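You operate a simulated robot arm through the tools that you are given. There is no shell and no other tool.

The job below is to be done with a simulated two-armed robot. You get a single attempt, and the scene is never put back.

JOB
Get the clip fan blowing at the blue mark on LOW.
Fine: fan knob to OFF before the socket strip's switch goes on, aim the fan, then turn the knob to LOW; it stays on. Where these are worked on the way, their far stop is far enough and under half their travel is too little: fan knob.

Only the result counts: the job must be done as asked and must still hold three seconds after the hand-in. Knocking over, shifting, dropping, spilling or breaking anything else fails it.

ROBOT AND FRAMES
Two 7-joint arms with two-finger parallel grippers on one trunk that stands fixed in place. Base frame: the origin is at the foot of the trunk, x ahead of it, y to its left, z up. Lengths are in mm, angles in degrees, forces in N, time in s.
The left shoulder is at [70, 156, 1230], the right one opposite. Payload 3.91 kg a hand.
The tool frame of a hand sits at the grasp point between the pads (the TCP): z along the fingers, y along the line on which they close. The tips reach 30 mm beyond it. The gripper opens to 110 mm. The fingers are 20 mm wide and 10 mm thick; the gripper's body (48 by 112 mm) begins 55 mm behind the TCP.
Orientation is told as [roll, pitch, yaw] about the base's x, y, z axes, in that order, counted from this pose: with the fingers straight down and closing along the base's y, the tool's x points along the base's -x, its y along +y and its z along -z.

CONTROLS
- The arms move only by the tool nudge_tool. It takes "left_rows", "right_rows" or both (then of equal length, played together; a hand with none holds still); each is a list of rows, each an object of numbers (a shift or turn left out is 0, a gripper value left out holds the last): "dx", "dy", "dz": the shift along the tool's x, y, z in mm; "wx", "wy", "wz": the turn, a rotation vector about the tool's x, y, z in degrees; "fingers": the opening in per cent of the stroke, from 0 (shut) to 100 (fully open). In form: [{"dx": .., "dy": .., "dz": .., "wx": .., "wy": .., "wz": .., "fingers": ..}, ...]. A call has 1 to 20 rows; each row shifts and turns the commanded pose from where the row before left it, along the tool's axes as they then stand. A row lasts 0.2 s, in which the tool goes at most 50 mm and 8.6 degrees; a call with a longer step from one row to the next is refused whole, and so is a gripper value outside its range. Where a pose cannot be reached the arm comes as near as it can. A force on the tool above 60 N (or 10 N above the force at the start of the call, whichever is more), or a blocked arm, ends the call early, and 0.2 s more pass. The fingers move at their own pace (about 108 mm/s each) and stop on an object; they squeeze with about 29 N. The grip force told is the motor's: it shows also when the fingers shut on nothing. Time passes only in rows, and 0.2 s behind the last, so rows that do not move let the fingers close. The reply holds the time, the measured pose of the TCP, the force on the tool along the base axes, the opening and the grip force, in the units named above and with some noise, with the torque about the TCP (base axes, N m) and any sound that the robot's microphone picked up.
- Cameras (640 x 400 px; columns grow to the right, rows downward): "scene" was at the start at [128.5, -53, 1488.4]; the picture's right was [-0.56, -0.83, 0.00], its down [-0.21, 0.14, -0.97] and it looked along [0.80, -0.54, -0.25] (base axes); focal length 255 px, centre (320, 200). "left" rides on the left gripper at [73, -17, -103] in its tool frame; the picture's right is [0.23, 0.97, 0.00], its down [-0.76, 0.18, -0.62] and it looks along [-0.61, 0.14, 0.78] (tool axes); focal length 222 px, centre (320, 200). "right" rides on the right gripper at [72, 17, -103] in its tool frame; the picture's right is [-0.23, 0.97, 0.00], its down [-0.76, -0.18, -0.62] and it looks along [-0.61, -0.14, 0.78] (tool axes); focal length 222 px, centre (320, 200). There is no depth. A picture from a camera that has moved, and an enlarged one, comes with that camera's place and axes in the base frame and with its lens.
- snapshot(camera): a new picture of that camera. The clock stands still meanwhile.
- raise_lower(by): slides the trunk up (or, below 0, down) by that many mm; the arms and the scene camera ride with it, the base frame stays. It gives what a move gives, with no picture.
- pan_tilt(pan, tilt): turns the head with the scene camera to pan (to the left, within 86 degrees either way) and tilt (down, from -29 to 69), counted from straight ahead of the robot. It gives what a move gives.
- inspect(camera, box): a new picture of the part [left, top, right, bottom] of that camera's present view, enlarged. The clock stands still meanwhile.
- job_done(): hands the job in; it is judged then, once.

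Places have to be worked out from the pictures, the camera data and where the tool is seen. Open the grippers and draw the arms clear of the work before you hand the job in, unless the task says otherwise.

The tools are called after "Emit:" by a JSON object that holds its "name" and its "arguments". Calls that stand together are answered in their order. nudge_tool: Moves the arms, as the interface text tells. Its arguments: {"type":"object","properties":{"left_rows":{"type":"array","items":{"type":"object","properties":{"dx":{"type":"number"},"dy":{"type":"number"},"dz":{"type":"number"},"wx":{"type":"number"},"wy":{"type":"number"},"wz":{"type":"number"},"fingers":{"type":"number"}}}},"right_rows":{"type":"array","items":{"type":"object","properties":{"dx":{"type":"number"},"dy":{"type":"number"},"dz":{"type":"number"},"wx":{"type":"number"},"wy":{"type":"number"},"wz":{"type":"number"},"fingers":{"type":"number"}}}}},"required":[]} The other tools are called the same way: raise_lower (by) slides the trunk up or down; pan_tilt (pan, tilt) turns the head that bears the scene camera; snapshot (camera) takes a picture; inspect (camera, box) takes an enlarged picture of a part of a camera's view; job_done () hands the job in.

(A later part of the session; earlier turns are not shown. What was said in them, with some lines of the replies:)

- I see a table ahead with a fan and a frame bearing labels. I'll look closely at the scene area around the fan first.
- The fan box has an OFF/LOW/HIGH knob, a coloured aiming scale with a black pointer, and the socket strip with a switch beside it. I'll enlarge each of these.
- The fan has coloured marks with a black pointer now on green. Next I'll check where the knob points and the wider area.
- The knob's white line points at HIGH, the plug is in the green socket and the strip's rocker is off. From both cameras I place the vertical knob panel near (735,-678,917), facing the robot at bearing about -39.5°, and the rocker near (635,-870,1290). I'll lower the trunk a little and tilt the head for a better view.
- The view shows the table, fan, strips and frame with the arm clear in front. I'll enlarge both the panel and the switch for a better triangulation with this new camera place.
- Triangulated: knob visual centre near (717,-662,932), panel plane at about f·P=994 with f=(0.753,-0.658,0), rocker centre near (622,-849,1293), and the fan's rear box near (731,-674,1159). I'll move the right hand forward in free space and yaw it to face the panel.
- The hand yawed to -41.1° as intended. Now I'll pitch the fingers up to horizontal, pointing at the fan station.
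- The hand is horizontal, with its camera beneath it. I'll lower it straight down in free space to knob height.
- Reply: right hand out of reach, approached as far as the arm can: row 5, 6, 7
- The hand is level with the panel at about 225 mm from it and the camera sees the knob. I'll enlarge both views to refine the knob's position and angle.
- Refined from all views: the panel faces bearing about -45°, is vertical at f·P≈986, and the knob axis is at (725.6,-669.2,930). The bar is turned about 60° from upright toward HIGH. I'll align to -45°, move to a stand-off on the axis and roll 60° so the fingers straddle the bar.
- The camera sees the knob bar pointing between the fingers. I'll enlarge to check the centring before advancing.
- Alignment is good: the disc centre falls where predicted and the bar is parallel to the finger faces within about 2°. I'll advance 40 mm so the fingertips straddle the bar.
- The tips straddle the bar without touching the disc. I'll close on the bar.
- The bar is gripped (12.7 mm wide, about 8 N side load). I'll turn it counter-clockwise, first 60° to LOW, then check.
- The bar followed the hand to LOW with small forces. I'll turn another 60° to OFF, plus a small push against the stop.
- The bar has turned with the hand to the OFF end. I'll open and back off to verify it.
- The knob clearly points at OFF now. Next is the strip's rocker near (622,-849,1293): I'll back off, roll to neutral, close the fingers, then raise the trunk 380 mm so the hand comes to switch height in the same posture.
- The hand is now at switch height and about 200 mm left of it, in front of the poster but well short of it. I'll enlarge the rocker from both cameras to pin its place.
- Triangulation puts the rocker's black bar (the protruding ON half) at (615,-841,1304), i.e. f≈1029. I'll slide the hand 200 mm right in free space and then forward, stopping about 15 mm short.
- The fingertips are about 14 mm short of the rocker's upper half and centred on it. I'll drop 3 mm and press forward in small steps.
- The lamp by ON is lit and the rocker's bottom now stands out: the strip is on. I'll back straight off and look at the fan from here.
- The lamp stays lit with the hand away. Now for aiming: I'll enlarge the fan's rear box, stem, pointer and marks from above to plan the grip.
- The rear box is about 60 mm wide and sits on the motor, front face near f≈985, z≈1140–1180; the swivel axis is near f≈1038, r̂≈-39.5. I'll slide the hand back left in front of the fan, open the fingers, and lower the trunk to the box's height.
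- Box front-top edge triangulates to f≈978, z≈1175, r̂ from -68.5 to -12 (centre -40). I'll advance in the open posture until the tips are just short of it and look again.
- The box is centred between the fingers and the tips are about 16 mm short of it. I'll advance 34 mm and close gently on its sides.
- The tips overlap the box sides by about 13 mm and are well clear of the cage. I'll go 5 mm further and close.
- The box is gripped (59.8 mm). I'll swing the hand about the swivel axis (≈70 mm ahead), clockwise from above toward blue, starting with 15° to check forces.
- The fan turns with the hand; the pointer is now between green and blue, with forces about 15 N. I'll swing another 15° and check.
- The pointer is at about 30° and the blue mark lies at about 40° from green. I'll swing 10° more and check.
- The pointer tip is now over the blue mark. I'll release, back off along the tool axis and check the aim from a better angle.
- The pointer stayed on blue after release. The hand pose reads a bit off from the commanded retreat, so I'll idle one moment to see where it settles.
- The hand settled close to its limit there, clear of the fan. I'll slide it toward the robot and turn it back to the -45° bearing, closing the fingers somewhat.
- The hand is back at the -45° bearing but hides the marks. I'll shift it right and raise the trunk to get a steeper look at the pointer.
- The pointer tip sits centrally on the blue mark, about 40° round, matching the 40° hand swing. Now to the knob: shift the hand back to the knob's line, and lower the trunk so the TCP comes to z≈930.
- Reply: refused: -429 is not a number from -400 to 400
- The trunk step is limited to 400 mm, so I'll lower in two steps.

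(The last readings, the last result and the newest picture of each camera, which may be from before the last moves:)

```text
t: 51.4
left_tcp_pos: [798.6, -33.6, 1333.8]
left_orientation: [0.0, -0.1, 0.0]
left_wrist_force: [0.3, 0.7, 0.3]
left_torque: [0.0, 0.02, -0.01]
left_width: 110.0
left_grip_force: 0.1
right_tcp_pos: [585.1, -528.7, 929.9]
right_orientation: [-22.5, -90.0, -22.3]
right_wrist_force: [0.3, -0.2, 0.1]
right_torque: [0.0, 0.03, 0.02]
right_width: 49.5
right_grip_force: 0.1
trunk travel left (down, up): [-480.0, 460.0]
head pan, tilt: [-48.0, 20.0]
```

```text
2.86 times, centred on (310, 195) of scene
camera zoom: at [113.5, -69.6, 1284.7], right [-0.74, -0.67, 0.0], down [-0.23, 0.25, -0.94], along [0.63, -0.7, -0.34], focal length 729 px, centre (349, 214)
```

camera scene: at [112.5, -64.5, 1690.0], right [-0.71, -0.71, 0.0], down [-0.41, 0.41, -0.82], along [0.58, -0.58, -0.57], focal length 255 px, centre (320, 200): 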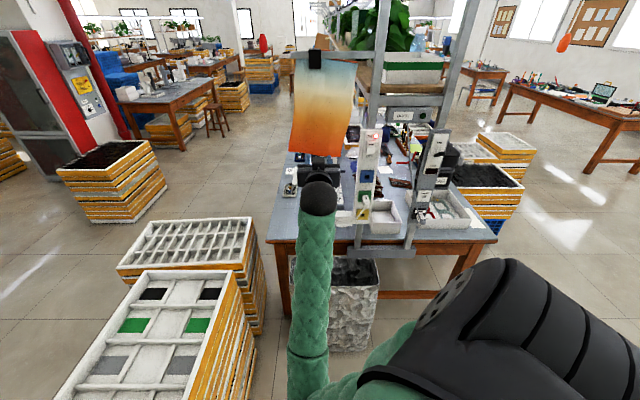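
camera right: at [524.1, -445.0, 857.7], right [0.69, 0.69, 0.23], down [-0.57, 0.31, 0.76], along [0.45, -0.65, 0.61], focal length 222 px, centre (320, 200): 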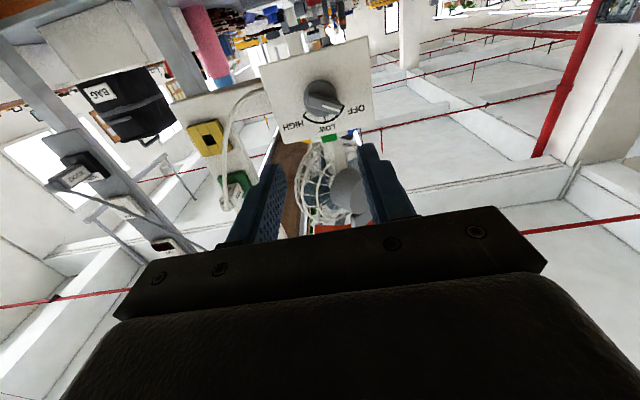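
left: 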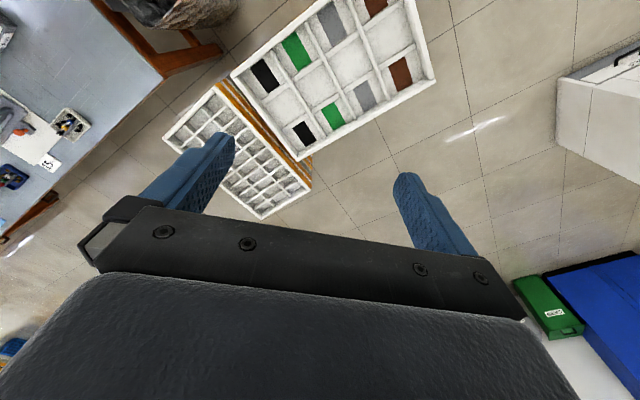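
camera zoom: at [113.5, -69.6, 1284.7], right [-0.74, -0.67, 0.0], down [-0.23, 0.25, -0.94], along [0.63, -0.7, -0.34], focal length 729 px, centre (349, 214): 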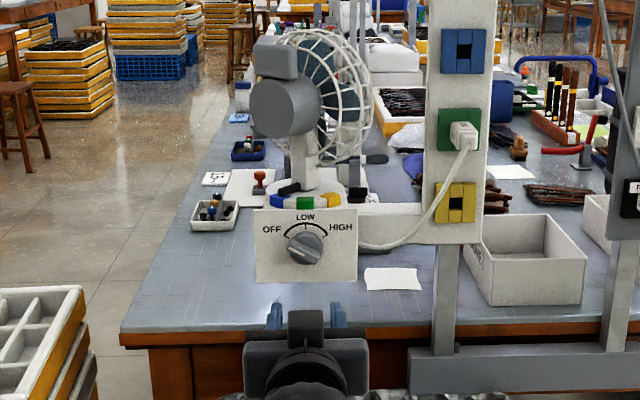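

The knob is at OFF in view and the hand is on its axis line. I'll roll -60° to match the bar at OFF and advance to a stand-off.

Emit:
{"name": "nudge_tool", "arguments": {"right_rows": [{"wz": -7.5, "fingers": 45}, {"wz": -7.5}, {"wz": -7.5}, {"wz": -7.5}, {"wz": -7.5}, {"wz": -7.5}, {"wz": -7.5}, {"wz": -7.5}, {"dz": 37}, {"dz": 37}, {"dz": 37}, {}]}}

Emit:
{"name": "inspect", "arguments": {"camera": "right", "box": [240, 80, 400, 180]}}

```text
t: 54.0
left_tcp_pos: [799.2, -34.6, 1335.2]
left_orientation: [-0.1, 0.0, 0.1]
left_wrist_force: [-1.1, 0.6, 0.1]
left_torque: [0.01, -0.04, 0.0]
left_width: 110.3
left_grip_force: 0.0
right_tcp_pos: [661.9, -608.7, 930.6]
right_orientation: [-90.0, -30.0, 45.1]
right_wrist_force: [-0.2, 0.0, 0.2]
right_torque: [0.0, -0.02, -0.01]
right_width: 49.4
right_grip_force: 0.0
trunk travel left (down, up): [-480.0, 460.0]
head pan, tilt: [-48.0, 20.0]
```

```text
4.00 times, centred on (320, 130) of right
camera zoom: at [551.4, -574.3, 880.3], right [0.48, 0.48, -0.73], down [-0.04, 0.84, 0.53], along [0.88, -0.23, 0.43], focal length 888 px, centre (320, 480)
```

zoom: 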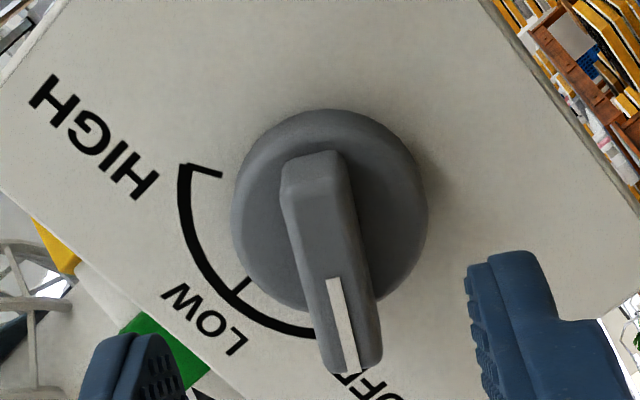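

The knob is about 2 mm off along the closing line; I'll correct that and advance 40 mm to straddle the bar.

Emit:
{"name": "nudge_tool", "arguments": {"right_rows": [{"dy": 2, "dz": 14}, {"dz": 14}, {"dz": 12}, {}]}}

Emit:
{"name": "inspect", "arguments": {"camera": "right", "box": [240, 100, 400, 200]}}

```text
t: 55.0
left_tcp_pos: [799.5, -34.7, 1335.4]
left_orientation: [0.0, -0.1, 0.1]
left_wrist_force: [0.4, 0.4, 0.4]
left_torque: [0.01, 0.01, 0.0]
left_width: 110.0
left_grip_force: 0.0
right_tcp_pos: [692.3, -636.9, 928.3]
right_orientation: [-90.0, -30.0, 45.1]
right_wrist_force: [0.9, -0.6, 0.5]
right_torque: [0.01, 0.01, -0.02]
right_width: 49.7
right_grip_force: 0.1
trunk travel left (down, up): [-480.0, 460.0]
head pan, tilt: [-48.0, 20.0]
```

```text
4.00 times, centred on (320, 150) of right
camera zoom: at [581.3, -602.1, 877.8], right [0.48, 0.48, -0.73], down [-0.04, 0.84, 0.54], along [0.88, -0.23, 0.43], focal length 888 px, centre (320, 400)
```

zoom: 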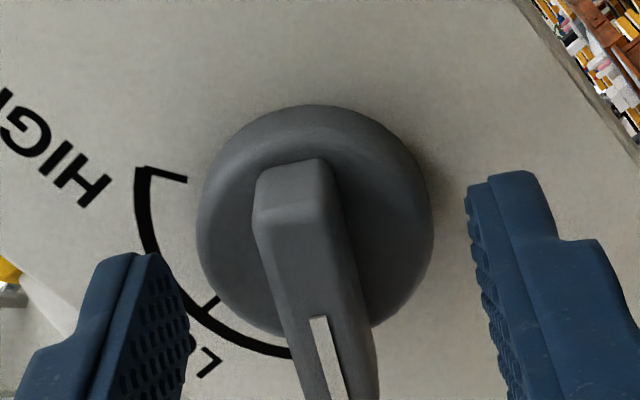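

The bar is centred between the fingers. I'll close on it and then turn +60° clockwise to LOW.

Emit:
{"name": "nudge_tool", "arguments": {"right_rows": [{"fingers": 0}, {"fingers": 0}, {"fingers": 0}]}}

Emit:
{"name": "nudge_tool", "arguments": {"right_rows": [{"wz": 7.5}, {"wz": 7.5}, {"wz": 7.5}, {"wz": 7.5}, {"wz": 7.5}, {"wz": 7.5}, {"wz": 7.5}, {"wz": 7.5}, {}]}}

Emit:
{"name": "inspect", "arguments": {"camera": "right", "box": [240, 80, 400, 200]}}

Emit:
{"name": "inspect", "arguments": {"camera": "scene", "box": [275, 180, 339, 270]}}

```text
t: 55.8
left_tcp_pos: [799.1, -35.8, 1333.4]
left_orientation: [0.1, 0.0, 0.0]
left_wrist_force: [0.2, 0.0, 0.4]
left_torque: [-0.03, 0.0, -0.03]
left_width: 110.0
left_grip_force: 0.1
right_tcp_pos: [692.4, -637.2, 929.2]
right_orientation: [-90.2, -30.0, 45.1]
right_wrist_force: [6.4, -9.5, 11.1]
right_torque: [0.0, -0.02, -0.46]
right_width: 13.2
right_grip_force: 44.4
trunk travel left (down, up): [-480.0, 460.0]
head pan, tilt: [-48.0, 20.0]
```

```text
t: 57.8
left_tcp_pos: [798.5, -34.6, 1334.3]
left_orientation: [0.0, 0.0, 0.1]
left_wrist_force: [0.0, -1.0, 0.0]
left_torque: [-0.01, 0.02, -0.04]
left_width: 109.9
left_grip_force: 0.0
right_tcp_pos: [692.9, -636.0, 929.1]
right_orientation: [64.2, -89.8, -109.1]
right_wrist_force: [7.4, -15.4, 10.1]
right_torque: [-0.46, -0.45, -0.09]
right_width: 12.9
right_grip_force: 45.0
trunk travel left (down, up): [-480.0, 460.0]
head pan, tilt: [-48.0, 20.0]
```

```text
3.33 times, centred on (320, 140) of right
camera zoom: at [631.7, -551.3, 856.6], right [0.69, 0.69, 0.23], down [-0.57, 0.31, 0.76], along [0.45, -0.65, 0.61], focal length 740 px, centre (320, 400)
```

zoom: 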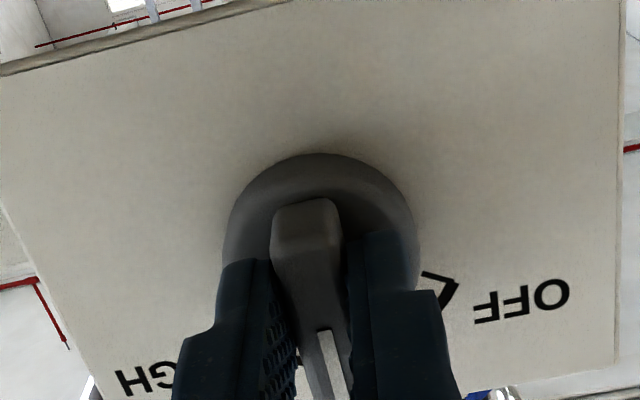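

```text
4.44 times, centred on (307, 225) of scene
camera zoom: at [113.4, -70.1, 1284.7], right [-0.74, -0.67, 0.0], down [-0.23, 0.25, -0.94], along [0.63, -0.7, -0.34], focal length 1135 px, centre (378, 89)
```

zoom: 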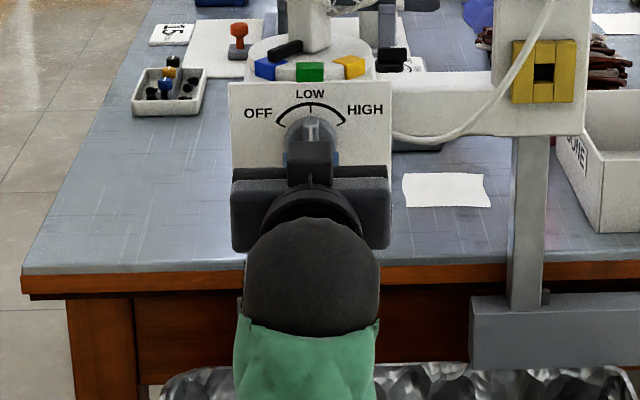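

The bar points up at LOW with the hand back at neutral roll. I'll release, back off and verify.

Emit:
{"name": "nudge_tool", "arguments": {"right_rows": [{"fingers": 45}, {"fingers": 45}, {"dz": -25}, {"dz": -40}, {"dz": -45}, {"dz": -45}]}}

Emit:
{"name": "inspect", "arguments": {"camera": "right", "box": [240, 60, 400, 180]}}

Emit:
{"name": "inspect", "arguments": {"camera": "scene", "box": [275, 130, 339, 230]}}

Emit:
{"name": "inspect", "arguments": {"camera": "scene", "box": [290, 185, 322, 217]}}

```text
t: 59.2
left_tcp_pos: [798.7, -34.1, 1335.7]
left_orientation: [-0.1, 0.0, 0.1]
left_wrist_force: [0.3, 0.1, 1.1]
left_torque: [0.0, -0.01, -0.03]
left_width: 110.0
left_grip_force: 0.2
right_tcp_pos: [579.5, -533.2, 939.5]
right_orientation: [-177.9, -89.0, 132.6]
right_wrist_force: [-0.2, 0.0, 0.2]
right_torque: [0.02, 0.02, -0.01]
right_width: 49.7
right_grip_force: 0.1
trunk travel left (down, up): [-480.0, 460.0]
head pan, tilt: [-48.0, 20.0]
```

```text
3.33 times, centred on (320, 120) of right
camera zoom: at [520.7, -449.0, 865.1], right [0.69, 0.69, 0.23], down [-0.57, 0.33, 0.75], along [0.44, -0.65, 0.62], focal length 740 px, centre (320, 467)
```

zoom: 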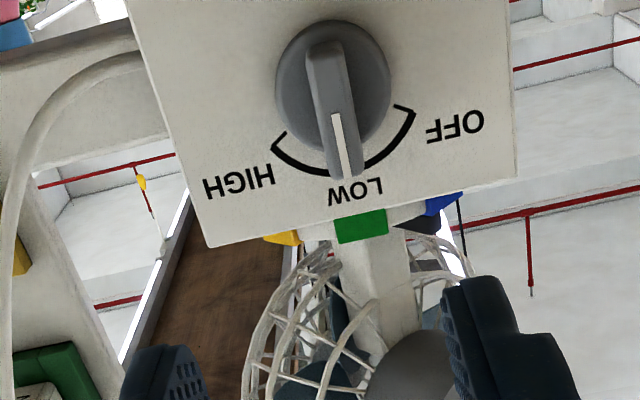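

```text
4.00 times, centred on (307, 180) of scene
camera zoom: at [113.3, -69.5, 1284.9], right [-0.74, -0.67, 0.0], down [-0.23, 0.25, -0.94], along [0.63, -0.7, -0.34], focal length 1021 px, centre (372, 280)
```

zoom: 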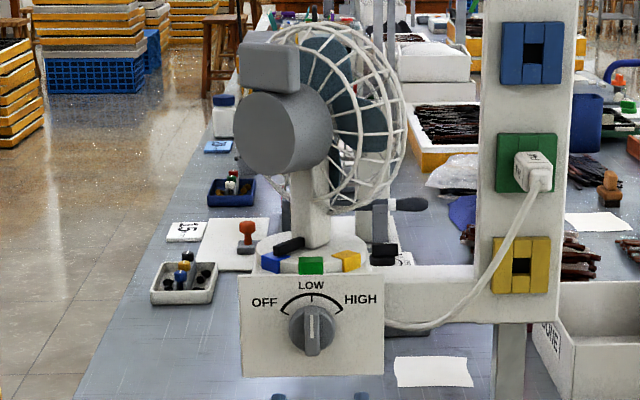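

```text
12.50 times, centred on (306, 201) of scene
camera zoom: at [113.3, -69.5, 1284.9], right [-0.74, -0.67, 0.0], down [-0.23, 0.25, -0.94], along [0.63, -0.7, -0.34], focal length 3191 px, centre (495, 188)
```

zoom: 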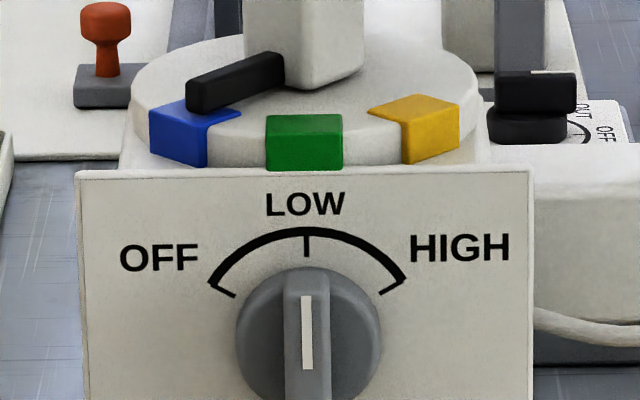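

The knob's line points straight at LOW and the pointer rests on blue. I'll draw the hand further back, open the gripper, and check that the fan runs and the lamp is lit.

Emit:
{"name": "inspect", "arguments": {"camera": "scene", "box": [290, 125, 346, 190]}}

Emit:
{"name": "nudge_tool", "arguments": {"right_rows": [{"dz": -40, "fingers": 100}, {"dz": -40}, {"dz": -40}, {}]}}

Emit:
{"name": "inspect", "arguments": {"camera": "scene", "box": [290, 125, 346, 190]}}

Emit:
{"name": "snapshot", "arguments": {"camera": "scene"}}

```text
6.15 times, centred on (318, 158) of scene
camera zoom: at [113.3, -69.5, 1284.9], right [-0.74, -0.67, 0.0], down [-0.23, 0.25, -0.94], along [0.63, -0.7, -0.34], focal length 1571 px, centre (332, 462)
```

zoom: 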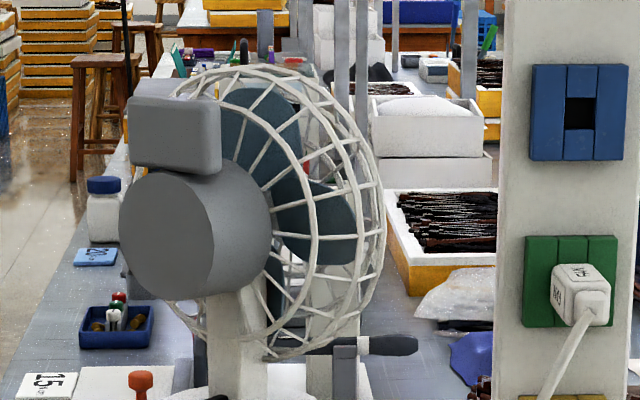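

```text
t: 60.1
left_tcp_pos: [798.1, -34.3, 1334.2]
left_orientation: [0.1, 0.0, 0.2]
left_wrist_force: [0.9, -0.1, 0.6]
left_torque: [0.01, 0.0, -0.01]
left_width: 110.0
left_grip_force: 0.0
right_tcp_pos: [565.8, -500.0, 999.0]
right_orientation: [-170.9, -79.0, 123.0]
right_wrist_force: [0.1, 0.0, -0.2]
right_torque: [0.0, -0.01, 0.0]
right_width: 110.3
right_grip_force: 0.0
right hand out of reach, approached as far as the arm can: row 1, 2, 3
trunk travel left (down, up): [-480.0, 460.0]
head pan, tilt: [-48.0, 20.0]
stopped in row 4 (right hand): the arm was blocked; the commanded pose is now the measured one
```

```text
6.15 times, centred on (318, 158) of scene
camera zoom: at [113.5, -69.7, 1284.8], right [-0.74, -0.67, 0.0], down [-0.23, 0.25, -0.94], along [0.63, -0.7, -0.34], focal length 1571 px, centre (332, 462)
```

zoom: 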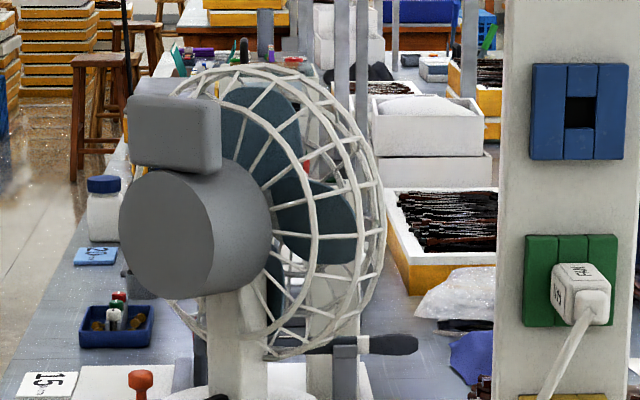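

```text
taken
camera scene: at [113.5, -69.7, 1284.8], right [-0.74, -0.67, 0.0], down [-0.23, 0.25, -0.94], along [0.63, -0.7, -0.34], focal length 255 px, centre (320, 200)
```

scene: 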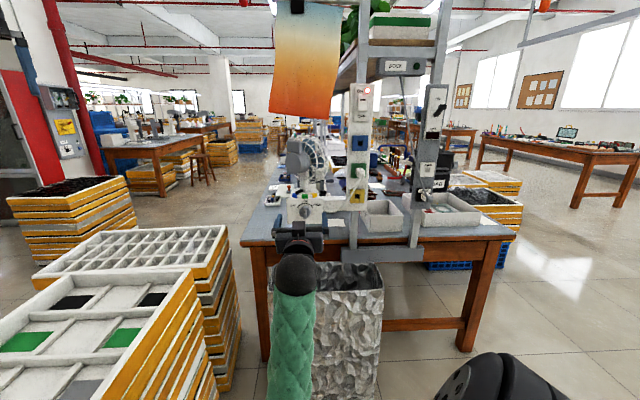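

The rocker lamp is lit, the knob is at LOW and the pointer is on blue; the blades look the same in both shots, so I'll check power details. The last retreat ended at the arm's own limit with no wrist force; I'll raise the trunk to lift the arm clear and re-inspect everything from above.

Emit:
{"name": "raise_lower", "arguments": {"by": 300}}

Emit:
{"name": "snapshot", "arguments": {"camera": "scene"}}

Emit:
{"name": "inspect", "arguments": {"camera": "scene", "box": [280, 180, 360, 280]}}

Emit:
{"name": "snapshot", "arguments": {"camera": "right"}}

```text
t: 63.1
left_tcp_pos: [799.6, -34.5, 1635.1]
left_orientation: [0.0, 0.0, 0.1]
left_wrist_force: [-0.3, 0.1, -0.1]
left_torque: [-0.02, -0.03, 0.02]
left_width: 109.8
left_grip_force: 0.1
right_tcp_pos: [568.0, -498.2, 1297.8]
right_orientation: [-170.5, -79.0, 122.9]
right_wrist_force: [-0.6, -0.1, 0.6]
right_torque: [0.01, -0.03, -0.02]
right_width: 109.9
right_grip_force: 0.0
trunk travel left (down, up): [-780.0, 160.0]
head pan, tilt: [-48.0, 20.0]
```

```text
taken
camera scene: at [113.8, -69.6, 1584.7], right [-0.74, -0.67, 0.0], down [-0.23, 0.25, -0.94], along [0.63, -0.7, -0.34], focal length 255 px, centre (320, 200)
```

scene: 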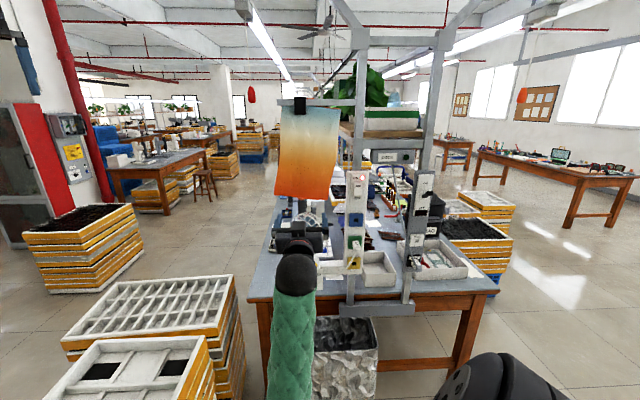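

```text
4.00 times, centred on (320, 230) of scene
camera zoom: at [113.8, -69.6, 1584.7], right [-0.74, -0.67, 0.0], down [-0.23, 0.25, -0.94], along [0.63, -0.7, -0.34], focal length 1021 px, centre (320, 80)
```

zoom: 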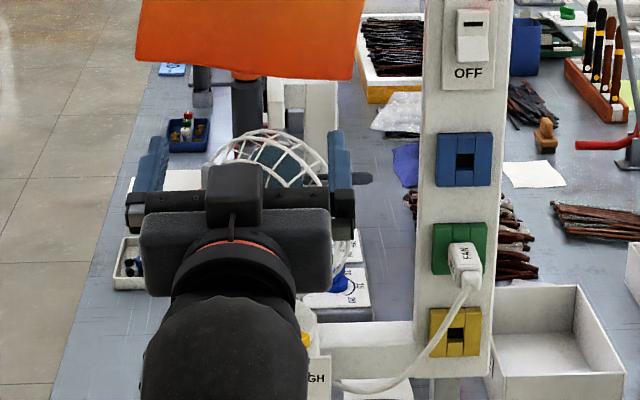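

```text
taken
camera right: at [518.7, -424.8, 1206.9], right [0.7, 0.69, 0.19], down [-0.62, 0.45, 0.64], along [0.35, -0.56, 0.75], focal length 222 px, centre (320, 200)
```

right: 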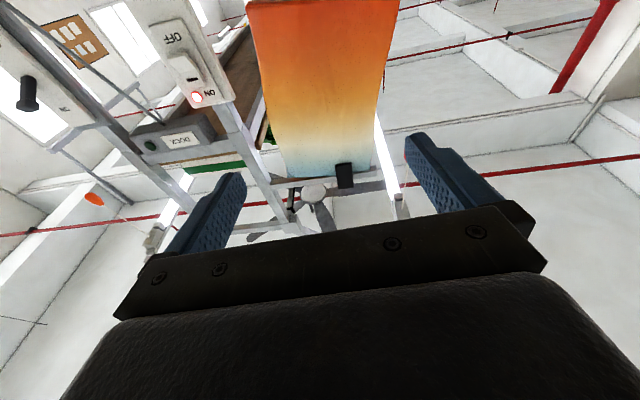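

Lamp still lit. The hand hides the fan from above, so I'll slide it right, away from the work, for a final look.

Emit:
{"name": "nudge_tool", "arguments": {"right_rows": [{"dy": -40}, {"dy": -40}, {"dy": -40}, {"dy": -40}, {"dy": -40}]}}

Emit:
{"name": "snapshot", "arguments": {"camera": "scene"}}

Emit:
{"name": "inspect", "arguments": {"camera": "scene", "box": [270, 190, 350, 290]}}

Emit:
{"name": "inspect", "arguments": {"camera": "scene", "box": [290, 242, 330, 280]}}

```text
t: 64.3
left_tcp_pos: [797.8, -35.5, 1635.5]
left_orientation: [0.0, -0.2, 0.1]
left_wrist_force: [-0.6, 0.3, -0.7]
left_torque: [0.0, -0.03, -0.02]
left_width: 109.9
left_grip_force: 0.2
right_tcp_pos: [463.0, -659.9, 1290.3]
right_orientation: [-171.5, -79.3, 124.0]
right_wrist_force: [-0.3, -0.3, -1.0]
right_torque: [-0.01, 0.0, 0.0]
right_width: 110.2
right_grip_force: 0.0
right hand out of reach, approached as far as the arm can: row 1, 2, 3, 4
trunk travel left (down, up): [-780.0, 160.0]
head pan, tilt: [-48.0, 20.0]
```

```text
taken
camera scene: at [112.5, -70.6, 1584.8], right [-0.74, -0.67, 0.0], down [-0.23, 0.25, -0.94], along [0.63, -0.7, -0.34], focal length 255 px, centre (320, 200)
```

scene: 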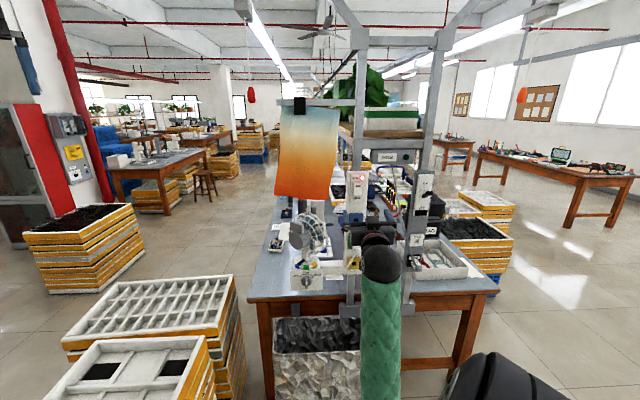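

```text
4.00 times, centred on (310, 240) of scene
camera zoom: at [112.5, -70.6, 1584.8], right [-0.74, -0.67, 0.0], down [-0.23, 0.25, -0.94], along [0.63, -0.7, -0.34], focal length 1021 px, centre (360, 40)
```

zoom: 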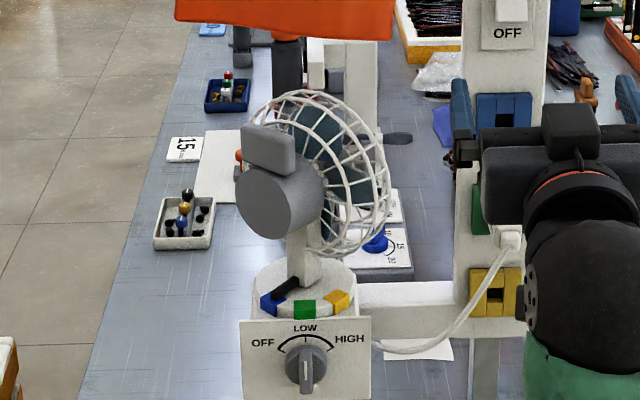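

```text
10.53 times, centred on (310, 261) of scene
camera zoom: at [112.5, -70.6, 1584.8], right [-0.74, -0.67, 0.0], down [-0.23, 0.25, -0.94], along [0.63, -0.7, -0.34], focal length 2687 px, centre (425, -442)
```

zoom: 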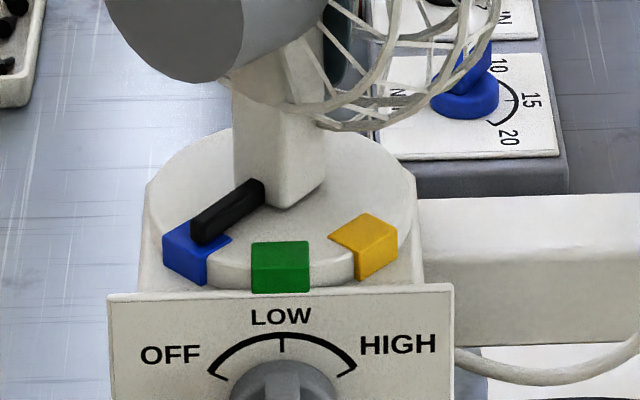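

Knob at LOW, pointer centred on blue, strip lamp lit, both grippers open and well clear, and nothing else appears to have moved. I'm handing the job in.

Emit:
{"name": "job_done", "arguments": {}}

```text
The job is handed in.
```

I handed the job in with the fan aimed at the blue mark and its knob on LOW. I couldn't confirm that the blades are turning.

- **Order of work:** I turned the knob from HIGH to its OFF end first and checked it there. Then I switched the socket strip on, swung the fan to blue, and turned the knob to LOW.
- **Final state:** In the last pictures the knob's line points at the LOW tick and the black pointer sits centrally on the blue mark. The lamp on the strip is lit, and the fan's plug is in the strip's green socket.
- **Blades:** Two pictures taken about a second apart, after the knob was at LOW, show the blades in the same position, and the microphone reported no sound. Either the simulation doesn't show the blades moving or the fan isn't running; I couldn't tell which.
- **Aim:** I took the black pointer as showing where the fan blows. It sits on the motor side of the fan, so the cage itself faces away from the robot.
- **Surroundings:** I saw nothing else moved or knocked. Both grippers are open and the arms are clear of the work.
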